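You operate a simulated robot arm through the tools that you are given. There is no shell and no other tool.

You are at the controls of a simulated robot arm. One attempt, no reset.

## Task
Switch the feeder off, then put both pads back in the chute.
Fine: the pads in the trough; set the dial to 1 and slide the yellow slider of the gauge back.

Only the result counts: the job must be done as asked and must still hold three seconds after the hand-in. Knocking over, shifting, dropping, spilling or breaking anything else fails it.

## Robot
A 7-joint arm with a two-finger parallel gripper, fixed in place. Base frame: the origin is on the floor under the middle of its stand, x ahead of it, y to its left, z up. Lengths are in m, angles in rad, forces in N, time in s.
It reaches about 1.046 m from its shoulder. Its first joint turns from -2.897 to 2.897 rad. Payload 1.57 kg.
The tool frame sits at the grasp point between the pads (the TCP): z along the fingers, y along the line on which they close. The tips reach 0.03 m beyond it. Largest opening 0.08 m; finger width 0.017, thickness 0.012; the body of the gripper, 0.04 by 0.082 m, starts 0.08 m behind the TCP.
Orientation is told as [roll, pitch, yaw] about the base's x, y, z axes, in that order, counted from this pose: with the fingers straight down and closing along the base's y, the tool's x points along the base's -x, its y along +y and its z along -z.

## Interface
- The arm moves only by the tool apply_moves. Its argument "series" is a list of rows, each an object of numbers (a shift or turn left out is 0, a gripper value left out holds the last): "x", "y", "z": the shift along the base's x, y, z in m; "wx", "wy", "wz": the turn, a rotation vector about the base's x, y, z in rad. In form: [{"x": .., "y": .., "z": .., "wx": .., "wy": .., "wz": ..}, ...]. A call has 1 to 20 rows; each row is the pose to reach, as a shift and turn from the pose commanded when the call began. "hand" is the finger opening in m, from 0 to 0.08, set as the call begins (left out, the last holds). Rows are played at 5 a second. More than 0.05 m and 0.15 rad between two rows, or a gripper value outside its range, and nothing of the call is played. A pose out of reach is approached as far as the arm can. The call stops where the force on the tool passes 40 N (or 10 N more than at its start, if that is more) or the arm is blocked; 0.2 s more then pass. Each finger travels about 0.153 m/s and halts on what it meets, pressing with about 41 N; the grip force reading is that of the motor and also rises with nothing between the fingers. The clock runs only during rows and for 0.2 s after the last one: add rows that repeat a pose to give the fingers time. It gives the time, the measured TCP pose, the force on the tool (base axes), the opening and the grip force at its end, in the units of the frame above (readings bear some noise), with the torque about the TCP (base axes, N m) and any sound that the robot's microphone picked up.
- Cameras (640 x 400 px; columns grow to the right, rows downward): "scene" is fixed at [0.3979, 0.498, 1.6382]; the picture's right is [-0.87, -0.49, 0.00], its down [-0.47, 0.83, -0.31] and it looks along [0.15, -0.27, -0.95] (base axes); focal length 266 px, centre (320, 200). "wrist" rides on the gripper at [0.072, -0.007, -0.122] in the tool frame; the picture's right is [0.09, 1.00, 0.00], its down [-0.84, 0.08, -0.54] and it looks along [-0.54, 0.05, 0.84] (tool axes); focal length 238 px, centre (320, 200). There is no depth. A picture from a camera that has moved, and an enlarged one, comes with that camera's place and axes in the base frame and with its lens. The place of the scene camera against the robot may be out by one fixed shift of up to 0.012 m in any direction.
- snapshot(camera): a new picture of that camera. No time passes.
- enlarge(camera, box): a new picture of the part [left, top, right, bottom] of that camera's present view, enlarged. No time passes.
- job_done(): hands the job in; it is judged then, once.

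Places have to be worked out from the pictures, the camera data and where the tool is seen. Open the gripper and draw the arm clear of the work before you hand the job in, unless the task says otherwise.

The tools are called by a JSON object that holds its "name" and its "arguments". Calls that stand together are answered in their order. apply_moves: Moves the arm, as the interface text tells. Its arguments: {"type":"object","properties":{"series":{"type":"array"},"hand":{"type":"number"}},"required":["series"]} The other tools are called the same way: snapshot (camera) takes a picture; enlarge (camera, box) takes an enlarged picture of a part of a camera's view; job_done () hands the job in.

At the start:

```text
time_s: 0.0
position: [0.4647, 0.2263, 1.2633]
tool_rot: [0.0, 0.0, 0.001]
wrist_force: [-0.3, 1.4, 0.0]
torque: [0.01, 0.01, 0.01]
opening: 0.0802
gripper_force: 0.1
```

scene: 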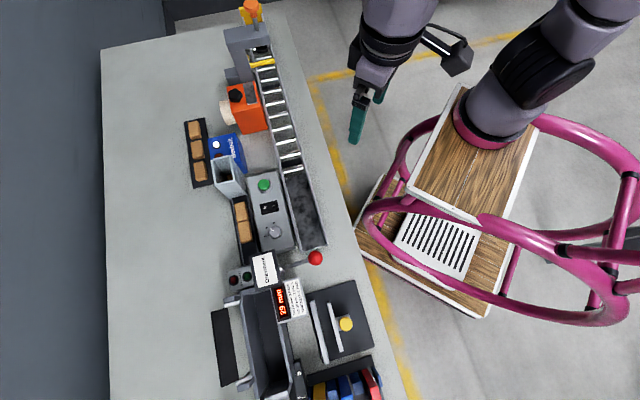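
wrist: 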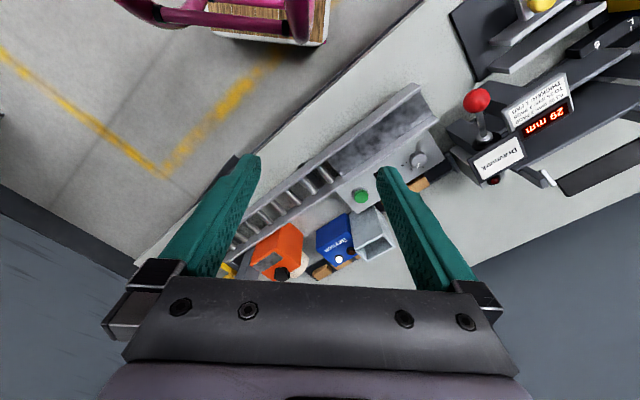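

I'll look closer at the scene before any move; the first pictures show a bench with several devices (feeder, gauge, chute, roller track).

{"name": "enlarge", "arguments": {"camera": "scene", "box": [170, 100, 350, 212]}}

{"name": "enlarge", "arguments": {"camera": "scene", "box": [200, 180, 360, 280]}}

{"name": "enlarge", "arguments": {"camera": "scene", "box": [200, 240, 400, 400]}}

{"name": "enlarge", "arguments": {"camera": "scene", "box": [170, 0, 330, 140]}}

{"name": "enlarge", "arguments": {"camera": "wrist", "box": [220, 80, 460, 300]}}

{"name": "enlarge", "arguments": {"camera": "wrist", "box": [420, 0, 640, 210]}}

```text
3.56 times, centred on (260, 156) of scene
camera zoom: at [0.3979, 0.498, 1.6382], right [-0.87, -0.49, 0.0], down [-0.47, 0.83, -0.31], along [0.15, -0.27, -0.95], focal length 946 px, centre (533, 356)
```

zoom: 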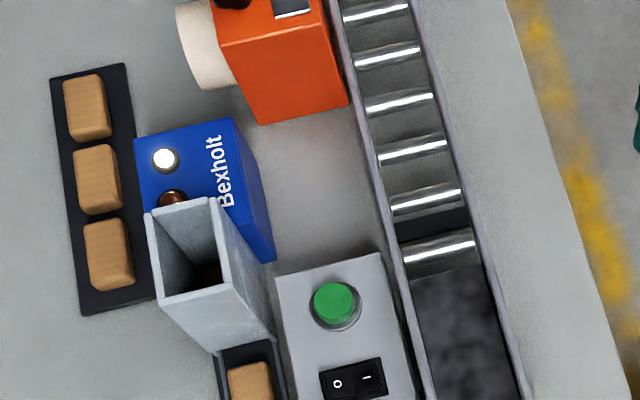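

```text
4.00 times, centred on (280, 230) of scene
camera zoom: at [0.3979, 0.498, 1.6382], right [-0.87, -0.49, 0.0], down [-0.47, 0.83, -0.31], along [0.15, -0.27, -0.95], focal length 1065 px, centre (480, 80)
```

zoom: 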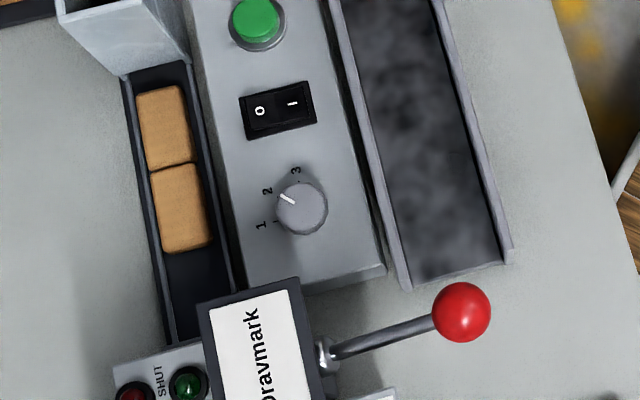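

```text
2.50 times, centred on (300, 320) of scene
camera zoom: at [0.3979, 0.498, 1.6382], right [-0.87, -0.49, 0.0], down [-0.47, 0.83, -0.31], along [0.15, -0.27, -0.95], focal length 665 px, centre (370, -100)
```

zoom: 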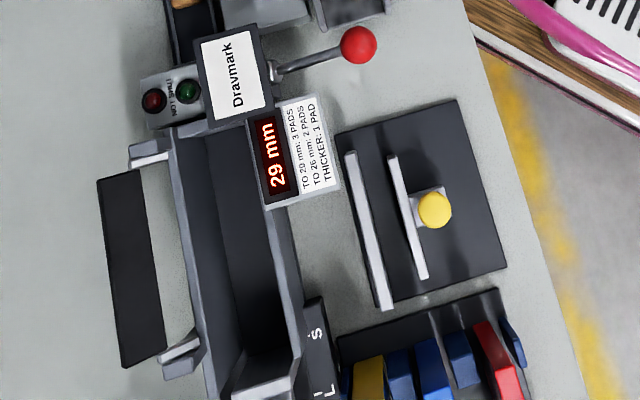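

```text
2.86 times, centred on (250, 70) of scene
camera zoom: at [0.3979, 0.498, 1.6382], right [-0.87, -0.49, 0.0], down [-0.47, 0.83, -0.31], along [0.15, -0.27, -0.95], focal length 760 px, centre (520, 571)
```

zoom: 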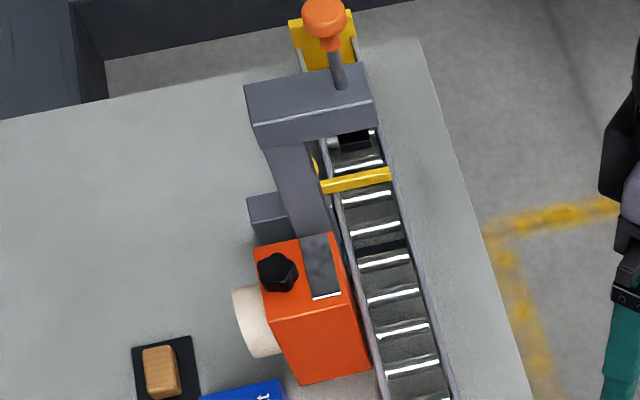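

```text
1.82 times, centred on (340, 190) of wrist
camera zoom: at [0.3933, 0.2197, 1.3856], right [-0.09, 1.0, 0.0], down [0.84, 0.08, 0.54], along [0.54, 0.05, -0.84], focal length 433 px, centre (284, 218)
```

zoom: 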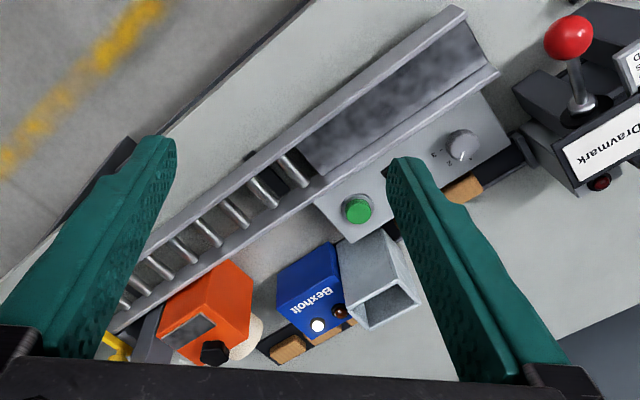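

```text
1.90 times, centred on (530, 105) of wrist
camera zoom: at [0.3933, 0.2197, 1.3856], right [-0.09, 1.0, 0.0], down [0.84, 0.08, 0.54], along [0.54, 0.05, -0.84], focal length 454 px, centre (-80, 381)
```

zoom: 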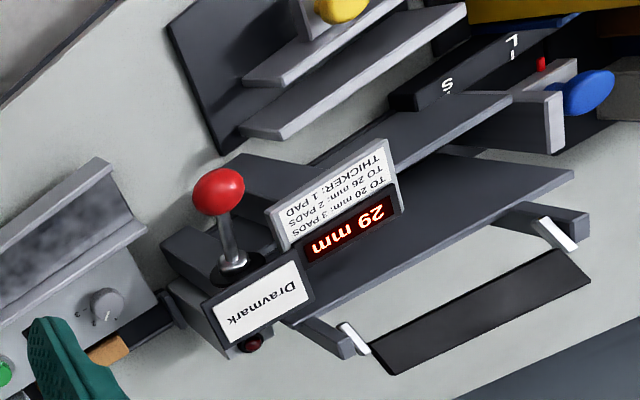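

The layout runs diagonally (about 45°) across the base frame: the panel with button, rocker and dial is near (0.62, 0.38), the trough with two pads near (0.68, 0.45), the chute near (0.76, 0.37) and the gauge near (0.3, 0.54). I move the wrist camera above it, high and turned -45°, for a closer look.

{"name": "apply_moves", "arguments": {"series": [{"x": 0.01, "y": 0.02, "z": -0.02, "wz": -0.131}, {"x": 0.02, "y": 0.04, "z": -0.04, "wz": -0.262}, {"x": 0.03, "y": 0.06, "z": -0.06, "wz": -0.393}, {"x": 0.04, "y": 0.08, "z": -0.08, "wz": -0.524}, {"x": 0.05, "y": 0.1, "z": -0.1, "wz": -0.655}, {"x": 0.06, "y": 0.13, "z": -0.12, "wz": -0.785}, {"x": 0.06, "y": 0.13, "z": -0.12, "wz": -0.785}]}}

{"name": "snapshot", "arguments": {"camera": "wrist"}}

{"name": "snapshot", "arguments": {"camera": "scene"}}

```text
time_s: 1.6
position: [0.5242, 0.3567, 1.146]
tool_rot: [0.001, 0.001, -0.787]
wrist_force: [0.2, 0.0, -0.2]
torque: [0.01, 0.03, 0.01]
opening: 0.0799
gripper_force: 0.1
```

```text
taken
camera wrist: at [0.4686, 0.403, 1.2672], right [0.64, 0.77, 0.0], down [0.65, -0.54, 0.54], along [0.42, -0.35, -0.84], focal length 238 px, centre (320, 200)
```

wrist: 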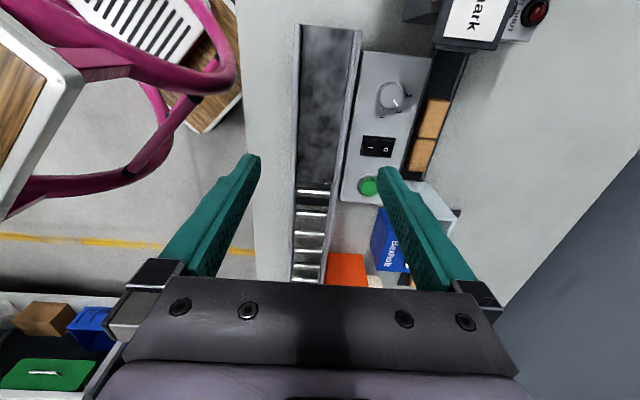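

```text
taken
```

scene: 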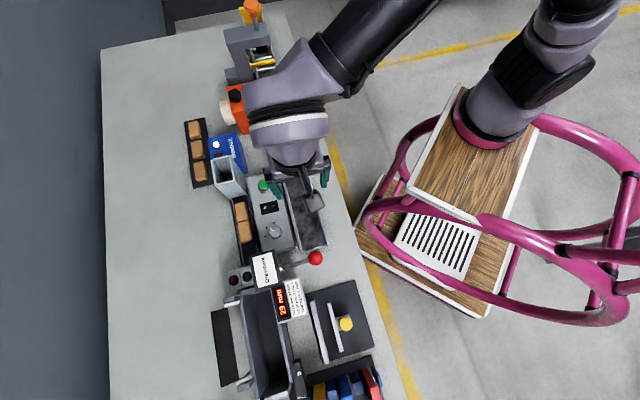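

The camera is now aligned with the panel. I enlarge the panel and the trough from both cameras.

{"name": "enlarge", "arguments": {"camera": "wrist", "box": [330, 40, 470, 220]}}

{"name": "enlarge", "arguments": {"camera": "wrist", "box": [390, 0, 570, 112]}}

{"name": "enlarge", "arguments": {"camera": "scene", "box": [190, 140, 290, 202]}}

{"name": "enlarge", "arguments": {"camera": "scene", "box": [220, 190, 320, 252]}}

{"name": "enlarge", "arguments": {"camera": "scene", "box": [290, 270, 390, 370]}}

```text
2.22 times, centred on (400, 130) of wrist
camera zoom: at [0.4686, 0.403, 1.2672], right [0.64, 0.77, 0.0], down [0.65, -0.54, 0.54], along [0.42, -0.35, -0.84], focal length 530 px, centre (142, 356)
```

zoom: 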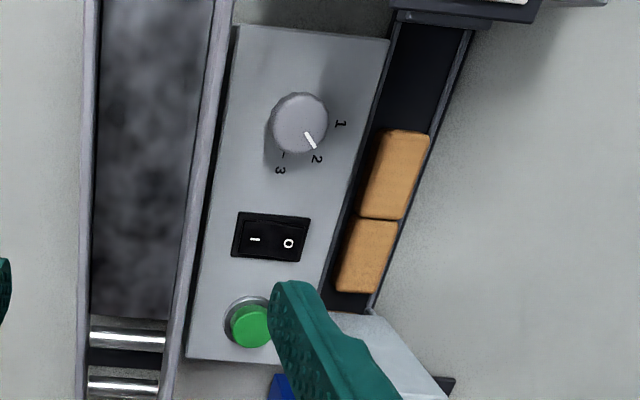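

```text
3.56 times, centred on (480, 56) of wrist
camera zoom: at [0.4686, 0.403, 1.2672], right [0.64, 0.77, 0.0], down [0.65, -0.54, 0.54], along [0.42, -0.35, -0.84], focal length 848 px, centre (-249, 712)
```

zoom: 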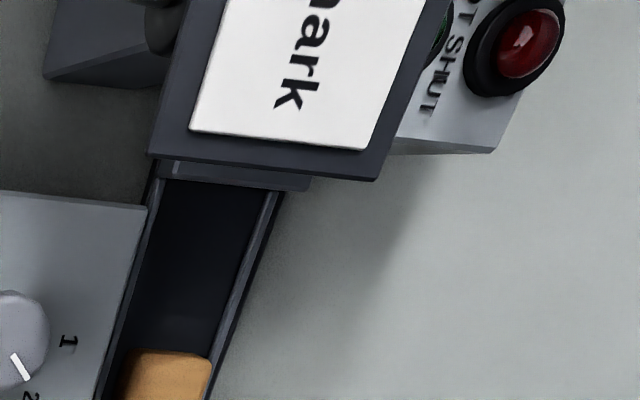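

```text
6.40 times, centred on (240, 171) of scene
camera zoom: at [0.3979, 0.498, 1.6382], right [-0.87, -0.49, 0.0], down [-0.47, 0.83, -0.31], along [0.15, -0.27, -0.95], focal length 1703 px, centre (832, 386)
```

zoom: 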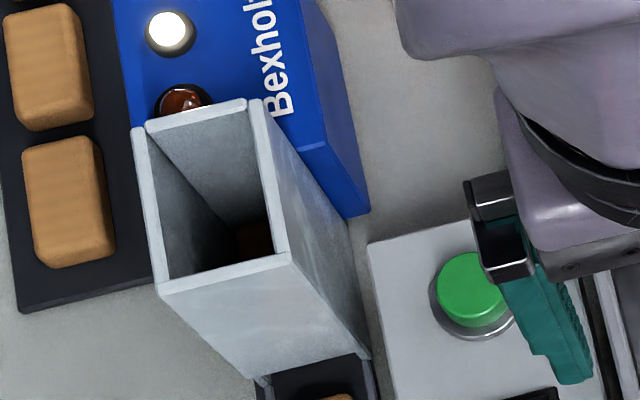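

```text
6.40 times, centred on (270, 221) of scene
camera zoom: at [0.3979, 0.498, 1.6382], right [-0.87, -0.49, 0.0], down [-0.47, 0.83, -0.31], along [0.15, -0.27, -0.95], focal length 1703 px, centre (640, 66)
```

zoom: 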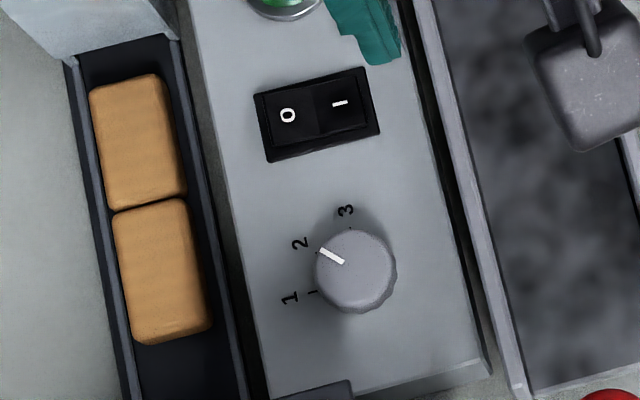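

```text
4.00 times, centred on (340, 320) of scene
camera zoom: at [0.3979, 0.498, 1.6382], right [-0.87, -0.49, 0.0], down [-0.47, 0.83, -0.31], along [0.15, -0.27, -0.95], focal length 1065 px, centre (240, -280)
```

zoom: 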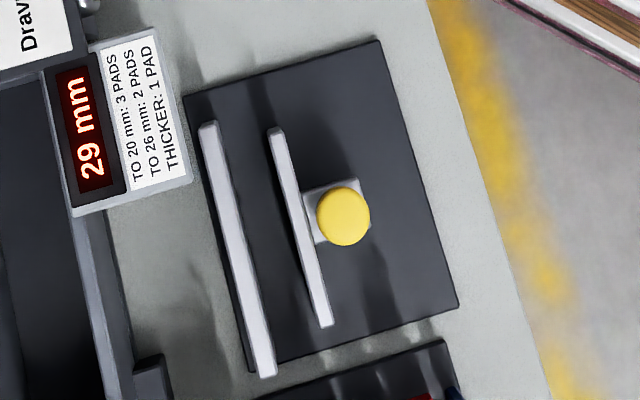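

Triangulation gives the dial top at about (0.572, 0.441, 0.921), the rocker's O mark at about (0.638, 0.396) and the panel axis at about 45°. I close the fingers and hover above the rocker to check its state.

{"name": "apply_moves", "arguments": {"series": [{"x": 0.023, "y": 0.008, "z": -0.02}, {"x": 0.046, "y": 0.016, "z": -0.04}, {"x": 0.069, "y": 0.024, "z": -0.065}, {"x": 0.092, "y": 0.032, "z": -0.09}, {"x": 0.1135, "y": 0.0395, "z": -0.12}, {"x": 0.1135, "y": 0.0395, "z": -0.12}], "hand": 0.0}}

{"name": "snapshot", "arguments": {"camera": "wrist"}}

{"name": "enlarge", "arguments": {"camera": "wrist", "box": [240, 80, 420, 200]}}

{"name": "snapshot", "arguments": {"camera": "scene"}}

```text
time_s: 3.0
position: [0.638, 0.3957, 1.0233]
tool_rot: [0.0, 0.0, -0.785]
wrist_force: [0.1, 0.4, -0.4]
torque: [0.01, -0.01, -0.01]
opening: 0.0
gripper_force: 21.5
```

```text
taken
camera wrist: at [0.5827, 0.4421, 1.1457], right [0.64, 0.77, 0.0], down [0.65, -0.54, 0.54], along [0.42, -0.35, -0.84], focal length 238 px, centre (320, 200)
```

wrist: 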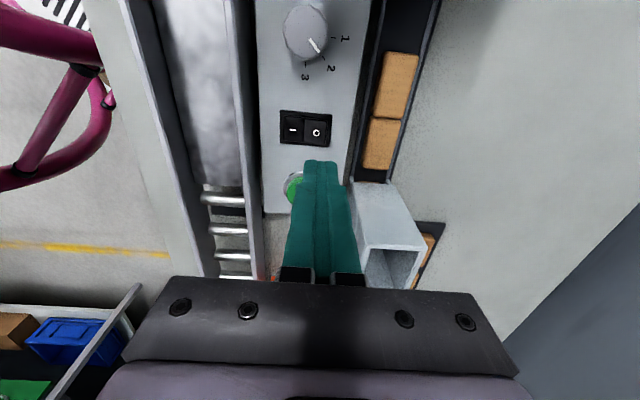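

```text
3.33 times, centred on (330, 140) of wrist
camera zoom: at [0.5827, 0.4421, 1.1457], right [0.64, 0.77, 0.0], down [0.65, -0.54, 0.54], along [0.42, -0.35, -0.84], focal length 794 px, centre (287, 400)
```

zoom: 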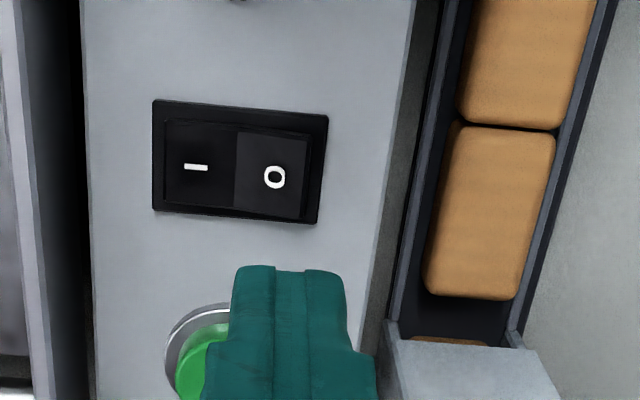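

```text
taken
```

scene: 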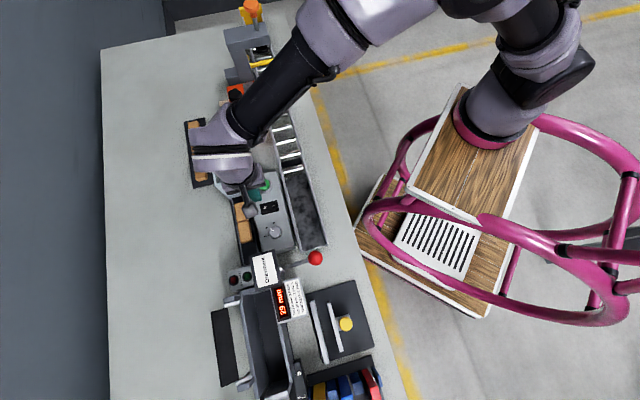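

The I side of the rocker is down and the O side is raised (feeder on); the rocker centre is at about (0.625, 0.388) and the panel surface at z≈0.910. I press the O half with closed fingertips, slowly.

{"name": "apply_moves", "arguments": {"series": [{"x": -0.004, "y": 0.0015, "z": -0.02}, {"x": -0.004, "y": 0.0015, "z": -0.04}, {"x": -0.004, "y": 0.0015, "z": -0.058}, {"x": -0.004, "y": 0.0015, "z": -0.063}, {"x": -0.004, "y": 0.0015, "z": -0.066}, {"x": -0.004, "y": 0.0015, "z": -0.069}, {"x": -0.004, "y": 0.0015, "z": -0.072}, {"x": -0.004, "y": 0.0015, "z": -0.075}]}}

{"name": "enlarge", "arguments": {"camera": "wrist", "box": [240, 80, 420, 200]}}

{"name": "enlarge", "arguments": {"camera": "scene", "box": [220, 180, 320, 242]}}

```text
time_s: 4.8
position: [0.6343, 0.3979, 0.9493]
tool_rot: [0.001, 0.0, -0.784]
wrist_force: [0.8, 2.1, 5.7]
torque: [0.03, -0.01, 0.0]
opening: 0.0001
gripper_force: 20.5
```

```text
3.33 times, centred on (330, 140) of wrist
camera zoom: at [0.5795, 0.4433, 1.071], right [0.64, 0.77, 0.0], down [0.65, -0.54, 0.54], along [0.42, -0.35, -0.84], focal length 794 px, centre (287, 400)
```

zoom: 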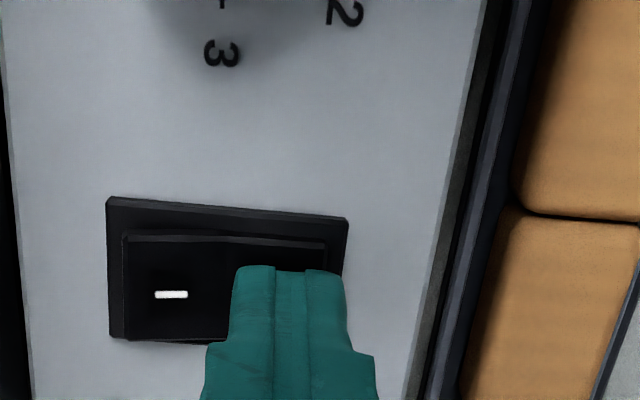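

```text
6.40 times, centred on (270, 211) of scene
camera zoom: at [0.3979, 0.498, 1.6382], right [-0.87, -0.49, 0.0], down [-0.47, 0.83, -0.31], along [0.15, -0.27, -0.95], focal length 1703 px, centre (640, 130)
```

zoom: 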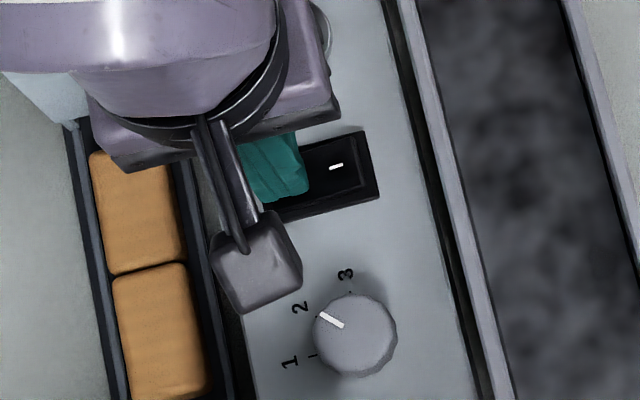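

Contact is made (about 6 N at tip z≈0.919) and the rocker has begun to yield; I press on in small steps.

{"name": "apply_moves", "arguments": {"series": [{"z": -0.002}, {"z": -0.004}, {"z": -0.006}, {"z": -0.006}]}}

{"name": "enlarge", "arguments": {"camera": "wrist", "box": [240, 80, 420, 200]}}

```text
time_s: 5.3
position: [0.635, 0.3979, 0.9485]
tool_rot: [0.003, -0.001, -0.787]
wrist_force: [-7.8, -7.6, 14.9]
torque: [-0.37, 0.32, 0.02]
opening: 0.0
gripper_force: 21.2
stopped in row 2: the force on the tool passed its limit at 44 N (the readings are from after the stop); the commanded pose is now the measured one
```

```text
3.33 times, centred on (330, 140) of wrist
camera zoom: at [0.5799, 0.4435, 1.0709], right [0.64, 0.77, 0.0], down [0.64, -0.54, 0.54], along [0.42, -0.35, -0.84], focal length 794 px, centre (287, 400)
```

zoom: 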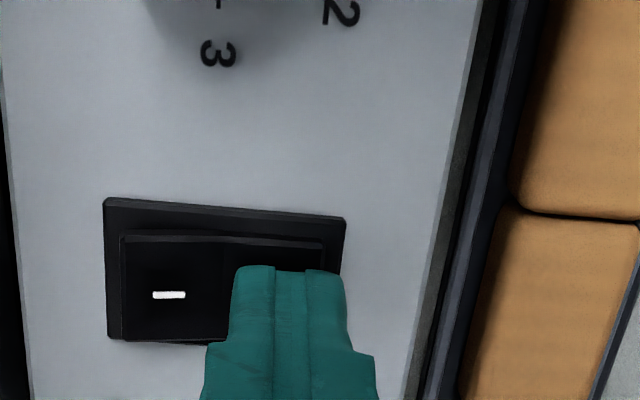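

The push was blocked at 44 N with the tip at about 0.9185. I lift off to see what state the rocker is in.

{"name": "apply_moves", "arguments": {"series": [{"z": 0.02}, {"z": 0.05}, {"z": 0.08}]}}

{"name": "enlarge", "arguments": {"camera": "wrist", "box": [270, 80, 390, 160]}}

{"name": "snapshot", "arguments": {"camera": "wrist"}}

```text
time_s: 6.1
position: [0.6365, 0.3973, 1.0278]
tool_rot: [0.002, 0.0, -0.786]
wrist_force: [-0.5, 0.2, -0.9]
torque: [-0.02, -0.04, -0.03]
opening: 0.0
gripper_force: 21.1
```

```text
5.00 times, centred on (330, 120) of wrist
camera zoom: at [0.5806, 0.443, 1.1507], right [0.64, 0.77, 0.0], down [0.65, -0.54, 0.54], along [0.42, -0.35, -0.84], focal length 1192 px, centre (270, 600)
```

zoom: 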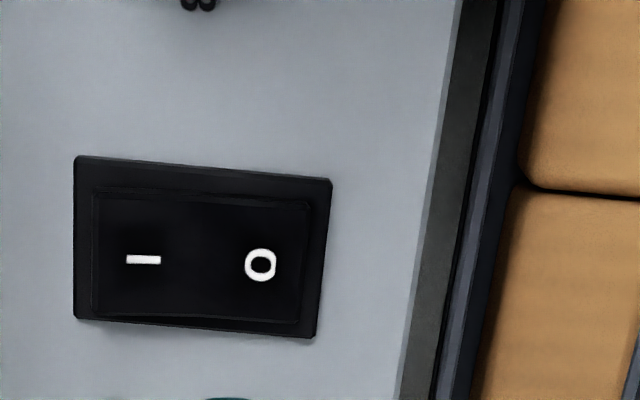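

```text
taken
camera wrist: at [0.5806, 0.443, 1.1507], right [0.64, 0.77, 0.0], down [0.65, -0.54, 0.54], along [0.42, -0.35, -0.84], focal length 238 px, centre (320, 200)
```

wrist: 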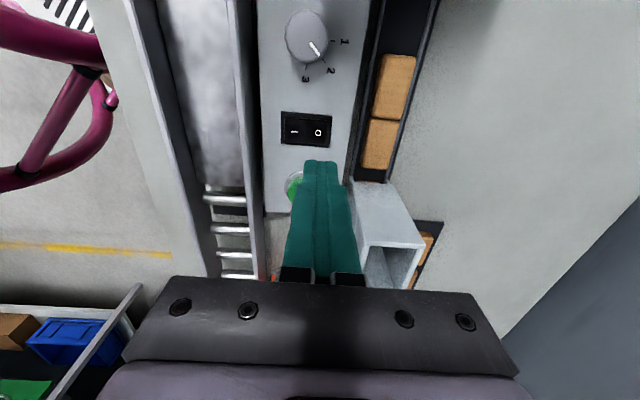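

The O half seems to have dropped and its shading changed. I zoom in more to confirm the rocker fully flipped, and check the scene view too.

{"name": "enlarge", "arguments": {"camera": "wrist", "box": [278, 105, 338, 150]}}

{"name": "enlarge", "arguments": {"camera": "scene", "box": [200, 140, 290, 230]}}

```text
8.89 times, centred on (308, 128) of wrist
camera zoom: at [0.5806, 0.443, 1.1507], right [0.64, 0.77, 0.0], down [0.65, -0.54, 0.54], along [0.42, -0.35, -0.84], focal length 2119 px, centre (427, 844)
```

zoom: 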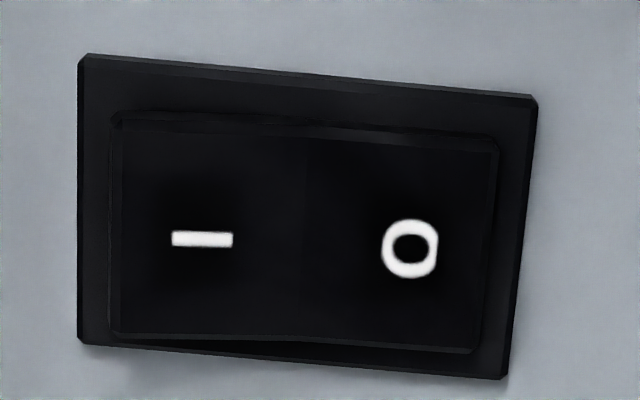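

```text
4.44 times, centred on (245, 185) of scene
camera zoom: at [0.3979, 0.498, 1.6382], right [-0.87, -0.49, 0.0], down [-0.47, 0.83, -0.31], along [0.15, -0.27, -0.95], focal length 1183 px, centre (653, 267)
```

zoom: 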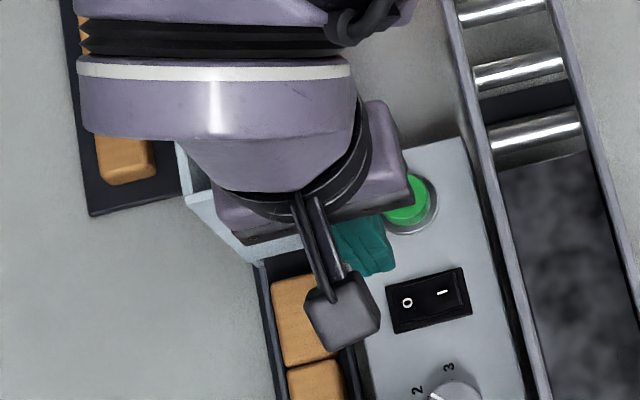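

The slopes of the two rocker halves are now mirrored (O half level, I half raised), so the feeder is off. Next the dial: centre about (0.570, 0.440), pointer at "2" (0° in base), "1" at +45°, so it needs a +45° turn about z. I go up, turn the tool to +45° and hover above the dial with the fingers at 0.05.

{"name": "apply_moves", "arguments": {"series": [{"x": -0.005, "y": 0.003, "z": 0.02, "wz": 0.131}, {"x": -0.01, "y": 0.006, "z": 0.04, "wz": 0.262}, {"x": -0.015, "y": 0.01, "z": 0.06, "wz": 0.393}, {"x": -0.02, "y": 0.014, "z": 0.06, "wz": 0.524}, {"x": -0.025, "y": 0.018, "z": 0.06, "wz": 0.655}, {"x": -0.03, "y": 0.022, "z": 0.06, "wz": 0.786}, {"x": -0.036, "y": 0.026, "z": 0.06, "wz": 0.917}, {"x": -0.042, "y": 0.03, "z": 0.06, "wz": 1.048}, {"x": -0.048, "y": 0.034, "z": 0.06, "wz": 1.179}, {"x": -0.054, "y": 0.038, "z": 0.06, "wz": 1.31}, {"x": -0.06, "y": 0.04, "z": 0.055, "wz": 1.441}, {"x": -0.065, "y": 0.042, "z": 0.05, "wz": 1.572}, {"x": -0.065, "y": 0.042, "z": 0.05, "wz": 1.572}], "hand": 0.05}}

{"name": "snapshot", "arguments": {"camera": "wrist"}}

{"name": "enlarge", "arguments": {"camera": "wrist", "box": [250, 60, 410, 200]}}

{"name": "snapshot", "arguments": {"camera": "scene"}}

```text
time_s: 8.9
position: [0.572, 0.44, 1.0773]
tool_rot: [0.0, -0.001, 0.787]
wrist_force: [-0.6, 0.4, 0.5]
torque: [-0.02, -0.01, -0.01]
opening: 0.05
gripper_force: 0.1
```

```text
taken
camera wrist: at [0.5259, 0.3841, 1.1989], right [-0.77, 0.64, 0.0], down [0.54, 0.65, 0.54], along [0.34, 0.42, -0.84], focal length 238 px, centre (320, 200)
```

wrist: 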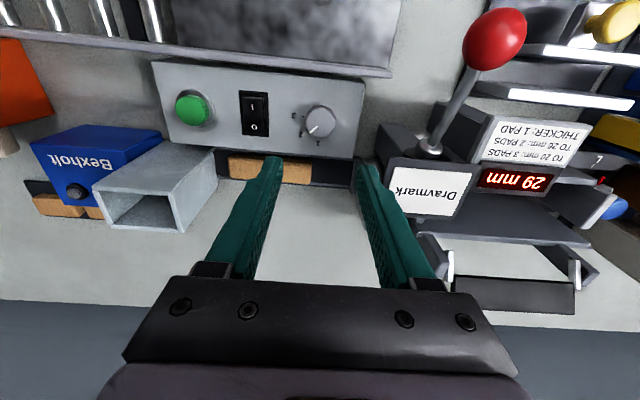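

```text
2.86 times, centred on (330, 130) of wrist
camera zoom: at [0.5259, 0.3841, 1.1989], right [-0.77, 0.64, 0.0], down [0.54, 0.65, 0.54], along [0.34, 0.42, -0.84], focal length 681 px, centre (291, 400)
```

zoom: 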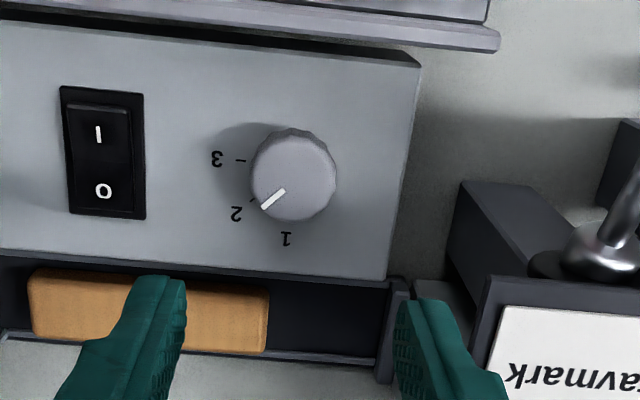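

```text
taken
```

scene: 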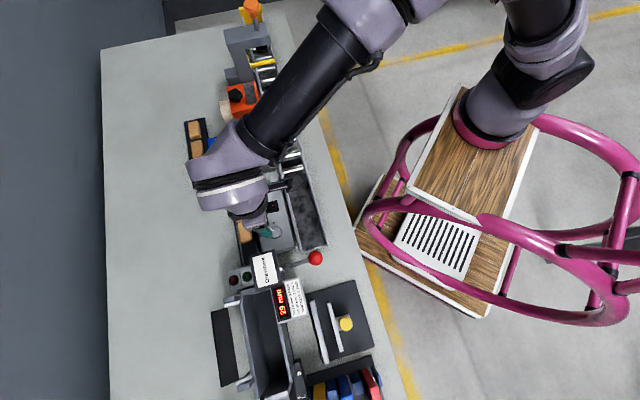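

From this view too, the dial centre comes out at (0.570, 0.440), top z≈0.929, and the tool is centred over it. I lower the open fingers around the knob to just above the panel.

{"name": "apply_moves", "arguments": {"series": [{"z": -0.03}, {"z": -0.06}, {"z": -0.09}, {"z": -0.11}, {"z": -0.12}, {"z": -0.126}, {"z": -0.131}, {"z": -0.131}]}}

{"name": "enlarge", "arguments": {"camera": "wrist", "box": [240, 60, 400, 200]}}

{"name": "enlarge", "arguments": {"camera": "scene", "box": [220, 190, 320, 290]}}

```text
time_s: 10.7
position: [0.5703, 0.442, 0.9448]
tool_rot: [0.004, 0.001, 0.785]
wrist_force: [-0.4, -0.7, -1.0]
torque: [0.02, -0.03, -0.01]
opening: 0.0504
gripper_force: 0.0
```

```text
2.86 times, centred on (320, 130) of wrist
camera zoom: at [0.5248, 0.3858, 1.0674], right [-0.77, 0.64, 0.0], down [0.54, 0.65, 0.54], along [0.34, 0.42, -0.84], focal length 681 px, centre (320, 400)
```

zoom: 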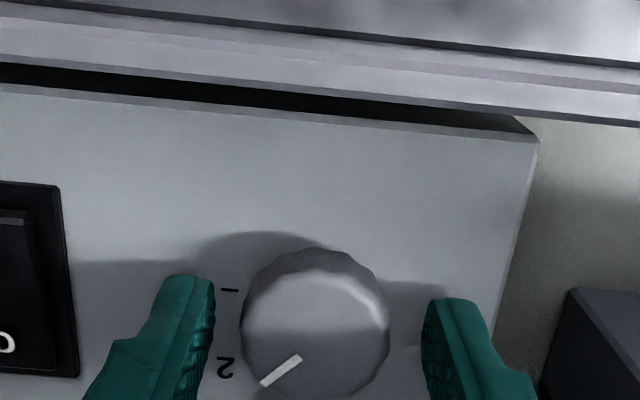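

```text
4.00 times, centred on (270, 240) of scene
camera zoom: at [0.3979, 0.498, 1.6382], right [-0.87, -0.49, 0.0], down [-0.47, 0.83, -0.31], along [0.15, -0.27, -0.95], focal length 1065 px, centre (520, 40)
```

zoom: 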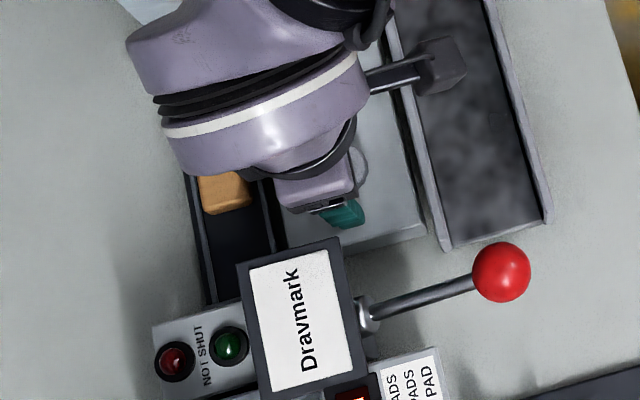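

The knob sits between the fingers with clearance on both sides. I close on it.

{"name": "apply_moves", "arguments": {"series": [{}, {}, {}], "hand": 0.0}}

{"name": "enlarge", "arguments": {"camera": "wrist", "box": [240, 60, 400, 200]}}

```text
time_s: 11.5
position: [0.5706, 0.4396, 0.9448]
tool_rot: [0.001, 0.001, 0.784]
wrist_force: [7.1, -5.8, -1.6]
torque: [-0.23, -0.28, -0.01]
opening: 0.0328
gripper_force: 40.4
```

```text
2.86 times, centred on (320, 130) of wrist
camera zoom: at [0.5257, 0.385, 1.0673], right [-0.77, 0.64, 0.0], down [0.54, 0.65, 0.54], along [0.35, 0.42, -0.84], focal length 681 px, centre (320, 400)
```

zoom: 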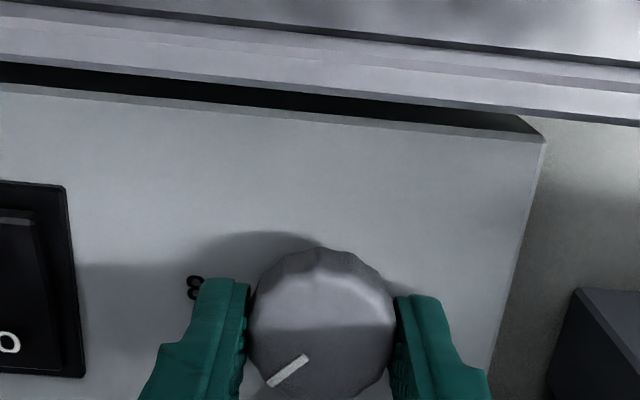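

Gripped (32.8 mm); a side force of about 9 N toward −v says the knob centre is about a millimetre that way. I nudge by 1 mm and turn +45°.

{"name": "apply_moves", "arguments": {"series": [{"x": 0.001, "y": -0.001}, {"x": 0.001, "y": -0.001, "wz": 0.1}, {"x": 0.001, "y": -0.001, "wz": 0.2}, {"x": 0.001, "y": -0.001, "wz": 0.3}, {"x": 0.001, "y": -0.001, "wz": 0.4}, {"x": 0.001, "y": -0.001, "wz": 0.5}, {"x": 0.001, "y": -0.001, "wz": 0.6}, {"x": 0.001, "y": -0.001, "wz": 0.7}, {"x": 0.001, "y": -0.001, "wz": 0.785}, {"x": 0.001, "y": -0.001, "wz": 0.785}]}}

{"name": "enlarge", "arguments": {"camera": "wrist", "box": [240, 60, 400, 200]}}

```text
time_s: 13.7
position: [0.5704, 0.4413, 0.9456]
tool_rot: [0.005, 0.003, 1.573]
wrist_force: [-16.7, 17.7, -27.4]
torque: [0.32, 0.09, -0.06]
opening: 0.0329
gripper_force: 40.4
```

```text
2.86 times, centred on (320, 130) of wrist
camera zoom: at [0.5777, 0.3692, 1.068], right [-1.0, -0.09, 0.01], down [-0.08, 0.84, 0.54], along [-0.06, 0.54, -0.84], focal length 681 px, centre (320, 400)
```

zoom: 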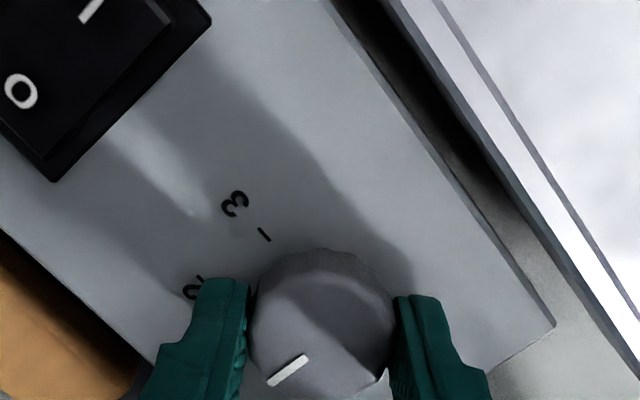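

The knob turned with the fingers. I open the gripper and lift straight up to read the dial.

{"name": "apply_moves", "arguments": {"series": [{}, {}, {"z": 0.03}, {"z": 0.07}, {"z": 0.11}, {"z": 0.15}], "hand": 0.05}}

{"name": "snapshot", "arguments": {"camera": "wrist"}}

{"name": "enlarge", "arguments": {"camera": "wrist", "box": [250, 80, 390, 190]}}

```text
time_s: 15.1
position: [0.5715, 0.4381, 1.0975]
tool_rot: [0.002, 0.002, 1.569]
wrist_force: [-0.1, 1.7, 0.3]
torque: [0.0, 0.02, 0.01]
opening: 0.0498
gripper_force: 0.1
```

```text
taken
camera wrist: at [0.5788, 0.3666, 1.2193], right [-1.0, -0.09, 0.0], down [-0.08, 0.84, 0.54], along [-0.05, 0.54, -0.84], focal length 238 px, centre (320, 200)
```

wrist: 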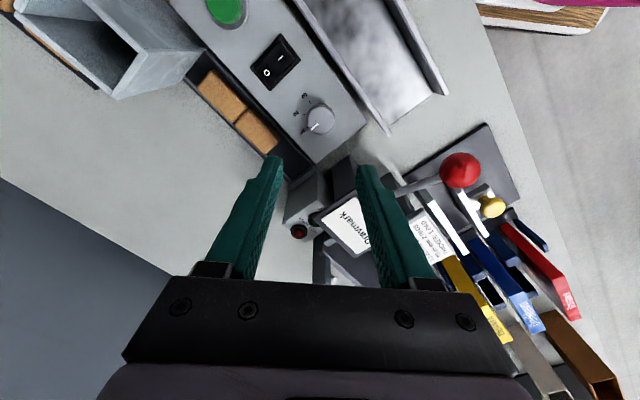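

```text
3.64 times, centred on (320, 135) of wrist
camera zoom: at [0.5788, 0.3666, 1.2193], right [-1.0, -0.09, 0.0], down [-0.08, 0.84, 0.54], along [-0.05, 0.54, -0.84], focal length 867 px, centre (320, 436)
```

zoom: 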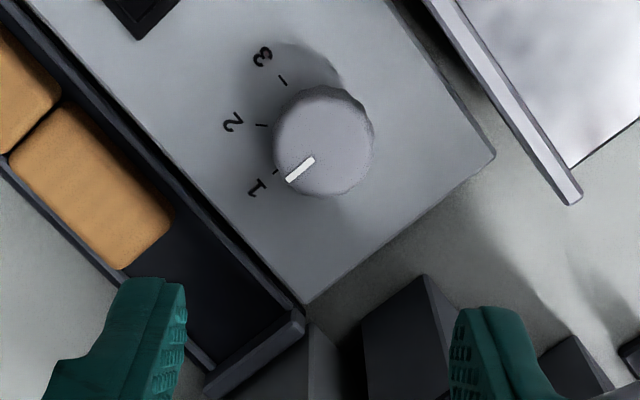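

The pointer now lies at "1" (same view geometry as before, turned by exactly 45°). Now the pads: I zoom in on the trough and chute from here.

{"name": "enlarge", "arguments": {"camera": "wrist", "box": [180, 50, 300, 160]}}

{"name": "enlarge", "arguments": {"camera": "wrist", "box": [0, 0, 210, 130]}}

{"name": "enlarge", "arguments": {"camera": "scene", "box": [190, 130, 290, 230]}}

```text
3.64 times, centred on (240, 105) of wrist
camera zoom: at [0.5788, 0.3666, 1.2193], right [-1.0, -0.09, 0.0], down [-0.08, 0.84, 0.54], along [-0.05, 0.54, -0.84], focal length 867 px, centre (611, 546)
```

zoom: 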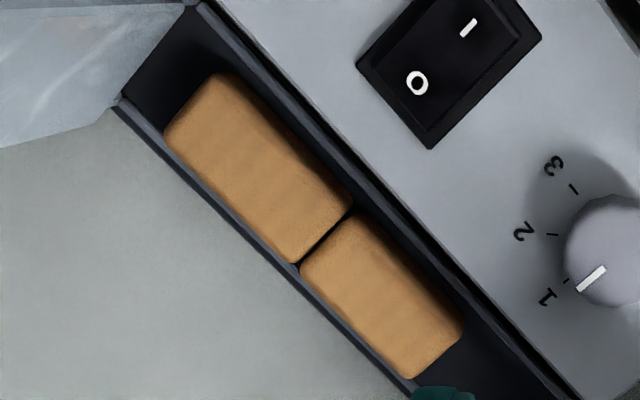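

```text
3.05 times, centred on (105, 65) of wrist
camera zoom: at [0.5788, 0.3666, 1.2193], right [-1.0, -0.09, 0.0], down [-0.08, 0.84, 0.54], along [-0.05, 0.54, -0.84], focal length 726 px, centre (975, 611)
```

zoom: 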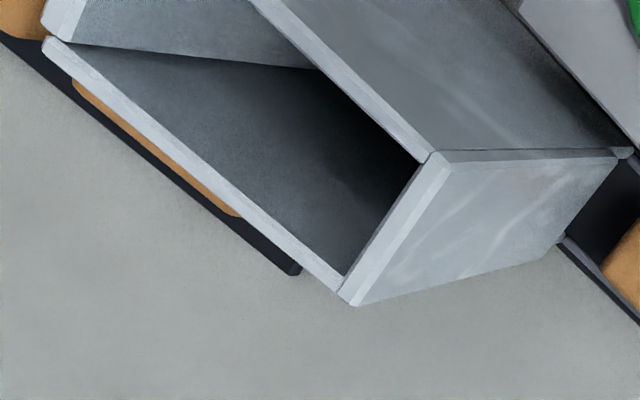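

```text
4.00 times, centred on (240, 180) of scene
camera zoom: at [0.3979, 0.498, 1.6382], right [-0.87, -0.49, 0.0], down [-0.47, 0.83, -0.31], along [0.15, -0.27, -0.95], focal length 1065 px, centre (640, 280)
```

zoom: 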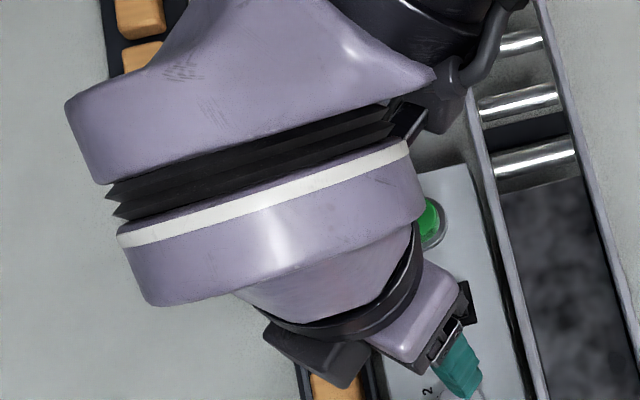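

Estimates: pad tops at z≈0.870, pad A (downstream) centre about (0.662, 0.480), pad B about (0.705, 0.436), each about 35×61 mm; the chute top is at z≈1.00 with an inner opening of about 43×68 mm. I need the wall height relative to the pads, so I move the camera to look along the trough.

{"name": "apply_moves", "arguments": {"series": [{"x": 0.005, "y": 0.002, "z": 0.01, "wz": -0.147}, {"x": 0.01, "y": 0.004, "z": 0.01, "wz": -0.294}, {"x": 0.015, "y": 0.006, "z": 0.01, "wz": -0.441}, {"x": 0.02, "y": 0.008, "z": 0.01, "wz": -0.588}, {"x": 0.025, "y": 0.01, "z": 0.01, "wz": -0.735}, {"x": 0.03, "y": 0.012, "z": 0.01, "wz": -0.882}, {"x": 0.035, "y": 0.014, "z": 0.01, "wz": -1.029}, {"x": 0.04, "y": 0.016, "z": 0.01, "wz": -1.176}, {"x": 0.045, "y": 0.018, "z": 0.01, "wz": -1.323}, {"x": 0.05, "y": 0.02, "z": 0.01, "wz": -1.47}, {"x": 0.06, "y": 0.022, "z": 0.01, "wz": -1.617}, {"x": 0.07, "y": 0.024, "z": 0.0, "wz": -1.764}, {"x": 0.08, "y": 0.026, "z": -0.02, "wz": -1.911}, {"x": 0.085, "y": 0.028, "z": -0.04, "wz": -2.058}, {"x": 0.09, "y": 0.03, "z": -0.06, "wz": -2.205}, {"x": 0.095, "y": 0.032, "z": -0.08, "wz": -2.355}, {"x": 0.095, "y": 0.032, "z": -0.08, "wz": -2.355}], "hand": 0.08}}

{"name": "snapshot", "arguments": {"camera": "wrist"}}

{"name": "enlarge", "arguments": {"camera": "wrist", "box": [260, 60, 400, 180]}}

{"name": "snapshot", "arguments": {"camera": "scene"}}

```text
time_s: 18.7
position: [0.6671, 0.4727, 1.0169]
tool_rot: [0.003, -0.001, -0.785]
wrist_force: [-0.1, -0.2, 0.2]
torque: [-0.01, 0.02, -0.03]
opening: 0.08
gripper_force: 0.1
```

```text
taken
camera wrist: at [0.6119, 0.5169, 1.1397], right [0.64, 0.77, 0.0], down [0.65, -0.54, 0.54], along [0.42, -0.34, -0.84], focal length 238 px, centre (320, 200)
```

wrist: 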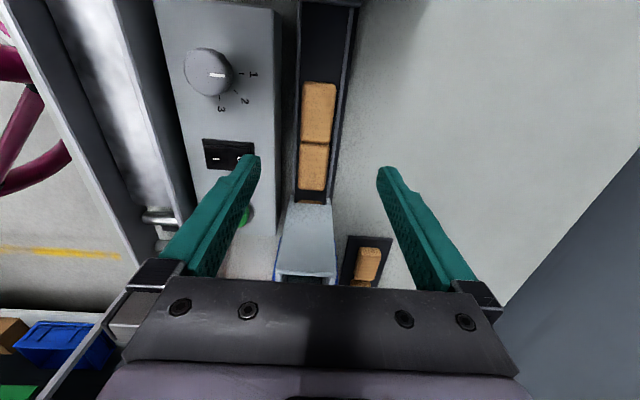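

```text
3.33 times, centred on (330, 120) of wrist
camera zoom: at [0.6119, 0.5169, 1.1397], right [0.64, 0.77, 0.0], down [0.65, -0.54, 0.54], along [0.42, -0.34, -0.84], focal length 794 px, centre (287, 467)
```

zoom: 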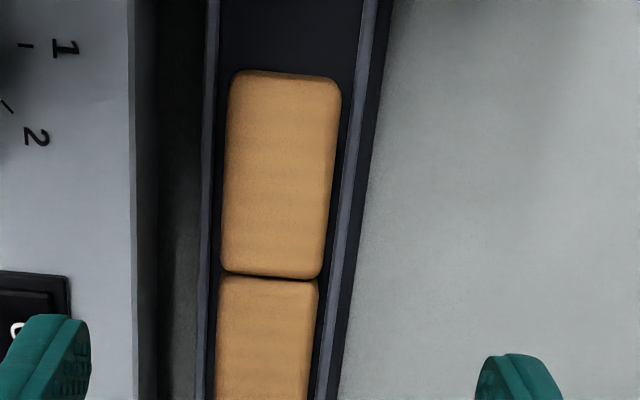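

```text
taken
```

scene: 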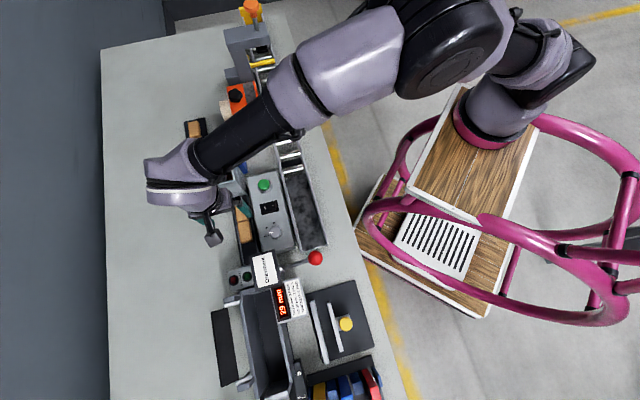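

Now I see the trough from nearly straight above; I zoom further on the gaps between pads and walls.

{"name": "enlarge", "arguments": {"camera": "wrist", "box": [280, 70, 370, 130]}}

{"name": "enlarge", "arguments": {"camera": "wrist", "box": [280, 130, 370, 190]}}

{"name": "enlarge", "arguments": {"camera": "wrist", "box": [270, 180, 400, 290]}}

{"name": "enlarge", "arguments": {"camera": "wrist", "box": [280, 0, 380, 70]}}

```text
6.67 times, centred on (325, 100) of wrist
camera zoom: at [0.6119, 0.5169, 1.1397], right [0.64, 0.77, 0.0], down [0.65, -0.54, 0.54], along [0.42, -0.34, -0.84], focal length 1589 px, centre (287, 867)
```

zoom: 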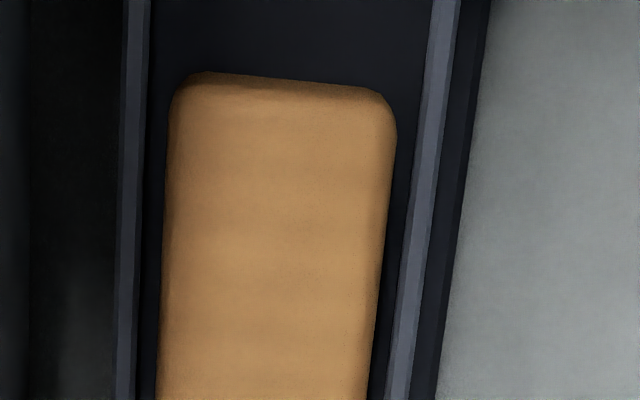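

```text
6.67 times, centred on (325, 160) of wrist
camera zoom: at [0.6119, 0.5169, 1.1397], right [0.64, 0.77, 0.0], down [0.65, -0.54, 0.54], along [0.42, -0.34, -0.84], focal length 1589 px, centre (287, 467)
```

zoom: 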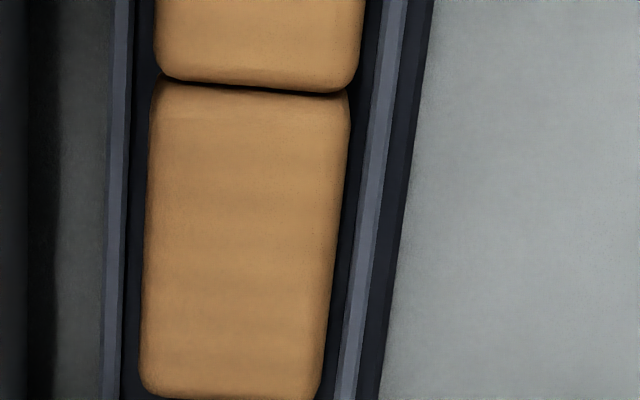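

```text
3.64 times, centred on (335, 235) of wrist
camera zoom: at [0.6119, 0.5169, 1.1397], right [0.64, 0.77, 0.0], down [0.65, -0.54, 0.54], along [0.42, -0.34, -0.84], focal length 867 px, centre (266, 73)
```

zoom: 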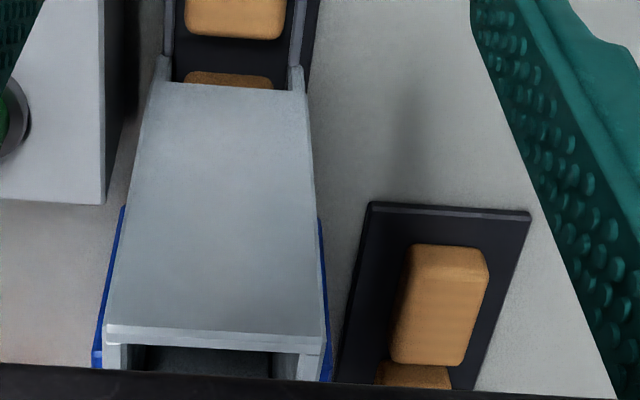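

```text
5.71 times, centred on (330, 35) of wrist
camera zoom: at [0.6119, 0.5169, 1.1397], right [0.64, 0.77, 0.0], down [0.65, -0.54, 0.54], along [0.42, -0.34, -0.84], focal length 1362 px, centre (263, 1143)
```

zoom: 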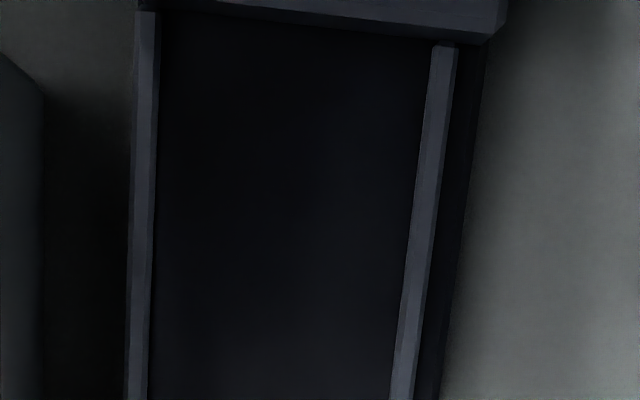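

From directly above, the trough walls' inner edges are at u≈0.779–0.821 and the pads at 0.783–0.818: only about 4 mm of gap per side, so fingers can't go inside; I'd grip what stands above the walls. I hover over pad A at (0.655, 0.476) with a 0.042 opening and the tips about 15 mm above it.

{"name": "apply_moves", "arguments": {"series": [{"x": -0.005, "y": 0.003, "z": -0.02}, {"x": -0.0107, "y": 0.0055, "z": -0.04}, {"x": -0.0107, "y": 0.0055, "z": -0.06}, {"x": -0.0107, "y": 0.0055, "z": -0.075}, {"x": -0.0107, "y": 0.0055, "z": -0.0875}, {"x": -0.0107, "y": 0.0055, "z": -0.0875}], "hand": 0.042}}

{"name": "snapshot", "arguments": {"camera": "wrist"}}

{"name": "enlarge", "arguments": {"camera": "wrist", "box": [260, 90, 380, 190]}}

{"name": "enlarge", "arguments": {"camera": "scene", "box": [200, 180, 290, 240]}}

```text
time_s: 20.1
position: [0.6551, 0.4773, 0.9264]
tool_rot: [0.004, 0.0, -0.785]
wrist_force: [-0.1, -0.2, -0.6]
torque: [0.0, -0.01, 0.0]
opening: 0.0419
gripper_force: 0.0
```

```text
taken
camera wrist: at [0.5996, 0.5227, 1.0489], right [0.64, 0.77, 0.0], down [0.65, -0.54, 0.54], along [0.42, -0.34, -0.84], focal length 238 px, centre (320, 200)
```

wrist: 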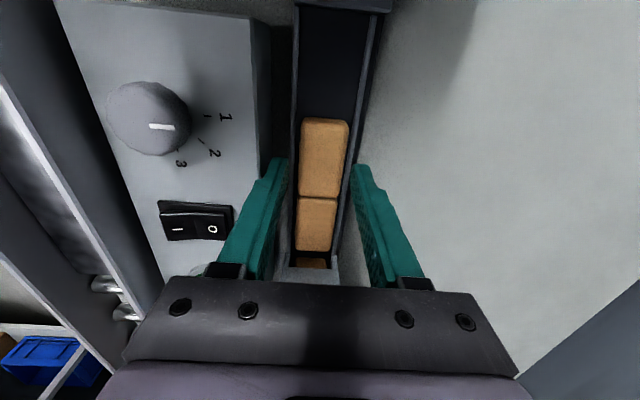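

```text
4.00 times, centred on (320, 140) of wrist
camera zoom: at [0.5996, 0.5227, 1.0489], right [0.64, 0.77, 0.0], down [0.65, -0.54, 0.54], along [0.42, -0.34, -0.84], focal length 953 px, centre (320, 440)
```

zoom: 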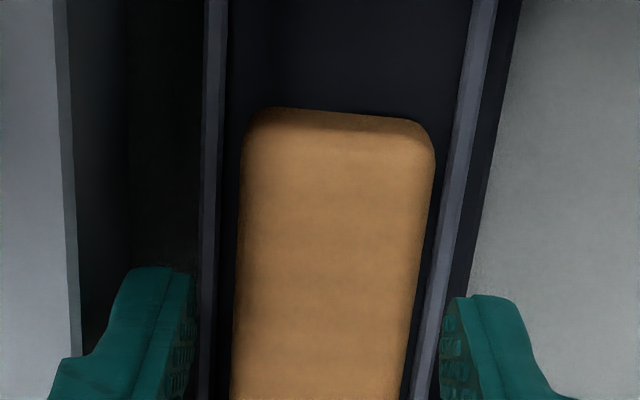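

```text
6.67 times, centred on (245, 210) of scene
camera zoom: at [0.3979, 0.498, 1.6382], right [-0.87, -0.49, 0.0], down [-0.47, 0.83, -0.31], along [0.15, -0.27, -0.95], focal length 1774 px, centre (820, 133)
```

zoom: 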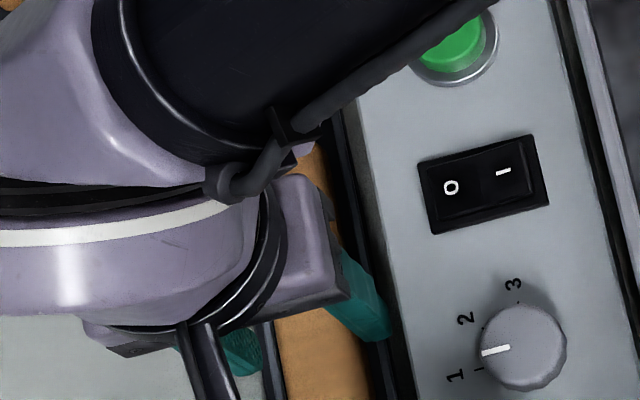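

The fingers straddle pad A with tips over the walls. The dial's pointer may be a few degrees short of "1", so I check it at high zoom before going on.

{"name": "enlarge", "arguments": {"camera": "scene", "box": [258, 216, 292, 240]}}

{"name": "enlarge", "arguments": {"camera": "wrist", "box": [100, 70, 250, 170]}}

```text
16.00 times, centred on (275, 228) of scene
camera zoom: at [0.3979, 0.498, 1.6382], right [-0.87, -0.49, 0.0], down [-0.47, 0.83, -0.31], along [0.15, -0.27, -0.95], focal length 4258 px, centre (1040, -248)
```

zoom: 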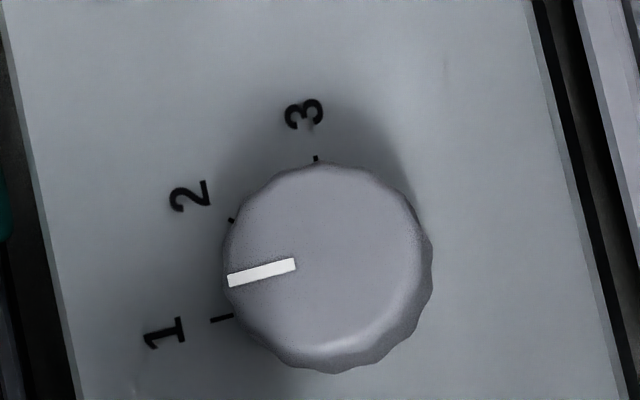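

```text
4.00 times, centred on (175, 120) of wrist
camera zoom: at [0.5996, 0.5227, 1.0489], right [0.64, 0.77, 0.0], down [0.65, -0.54, 0.54], along [0.42, -0.34, -0.84], focal length 953 px, centre (900, 520)
```

zoom: 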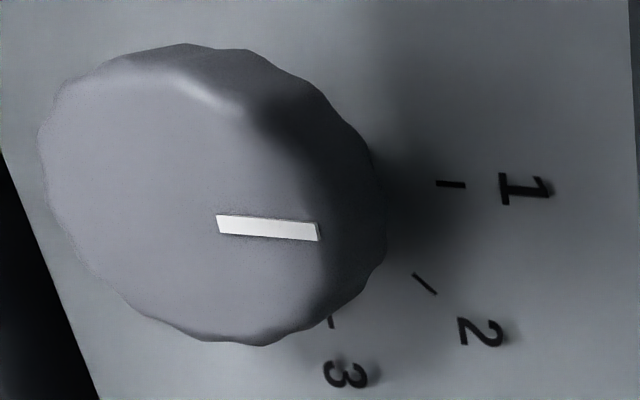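

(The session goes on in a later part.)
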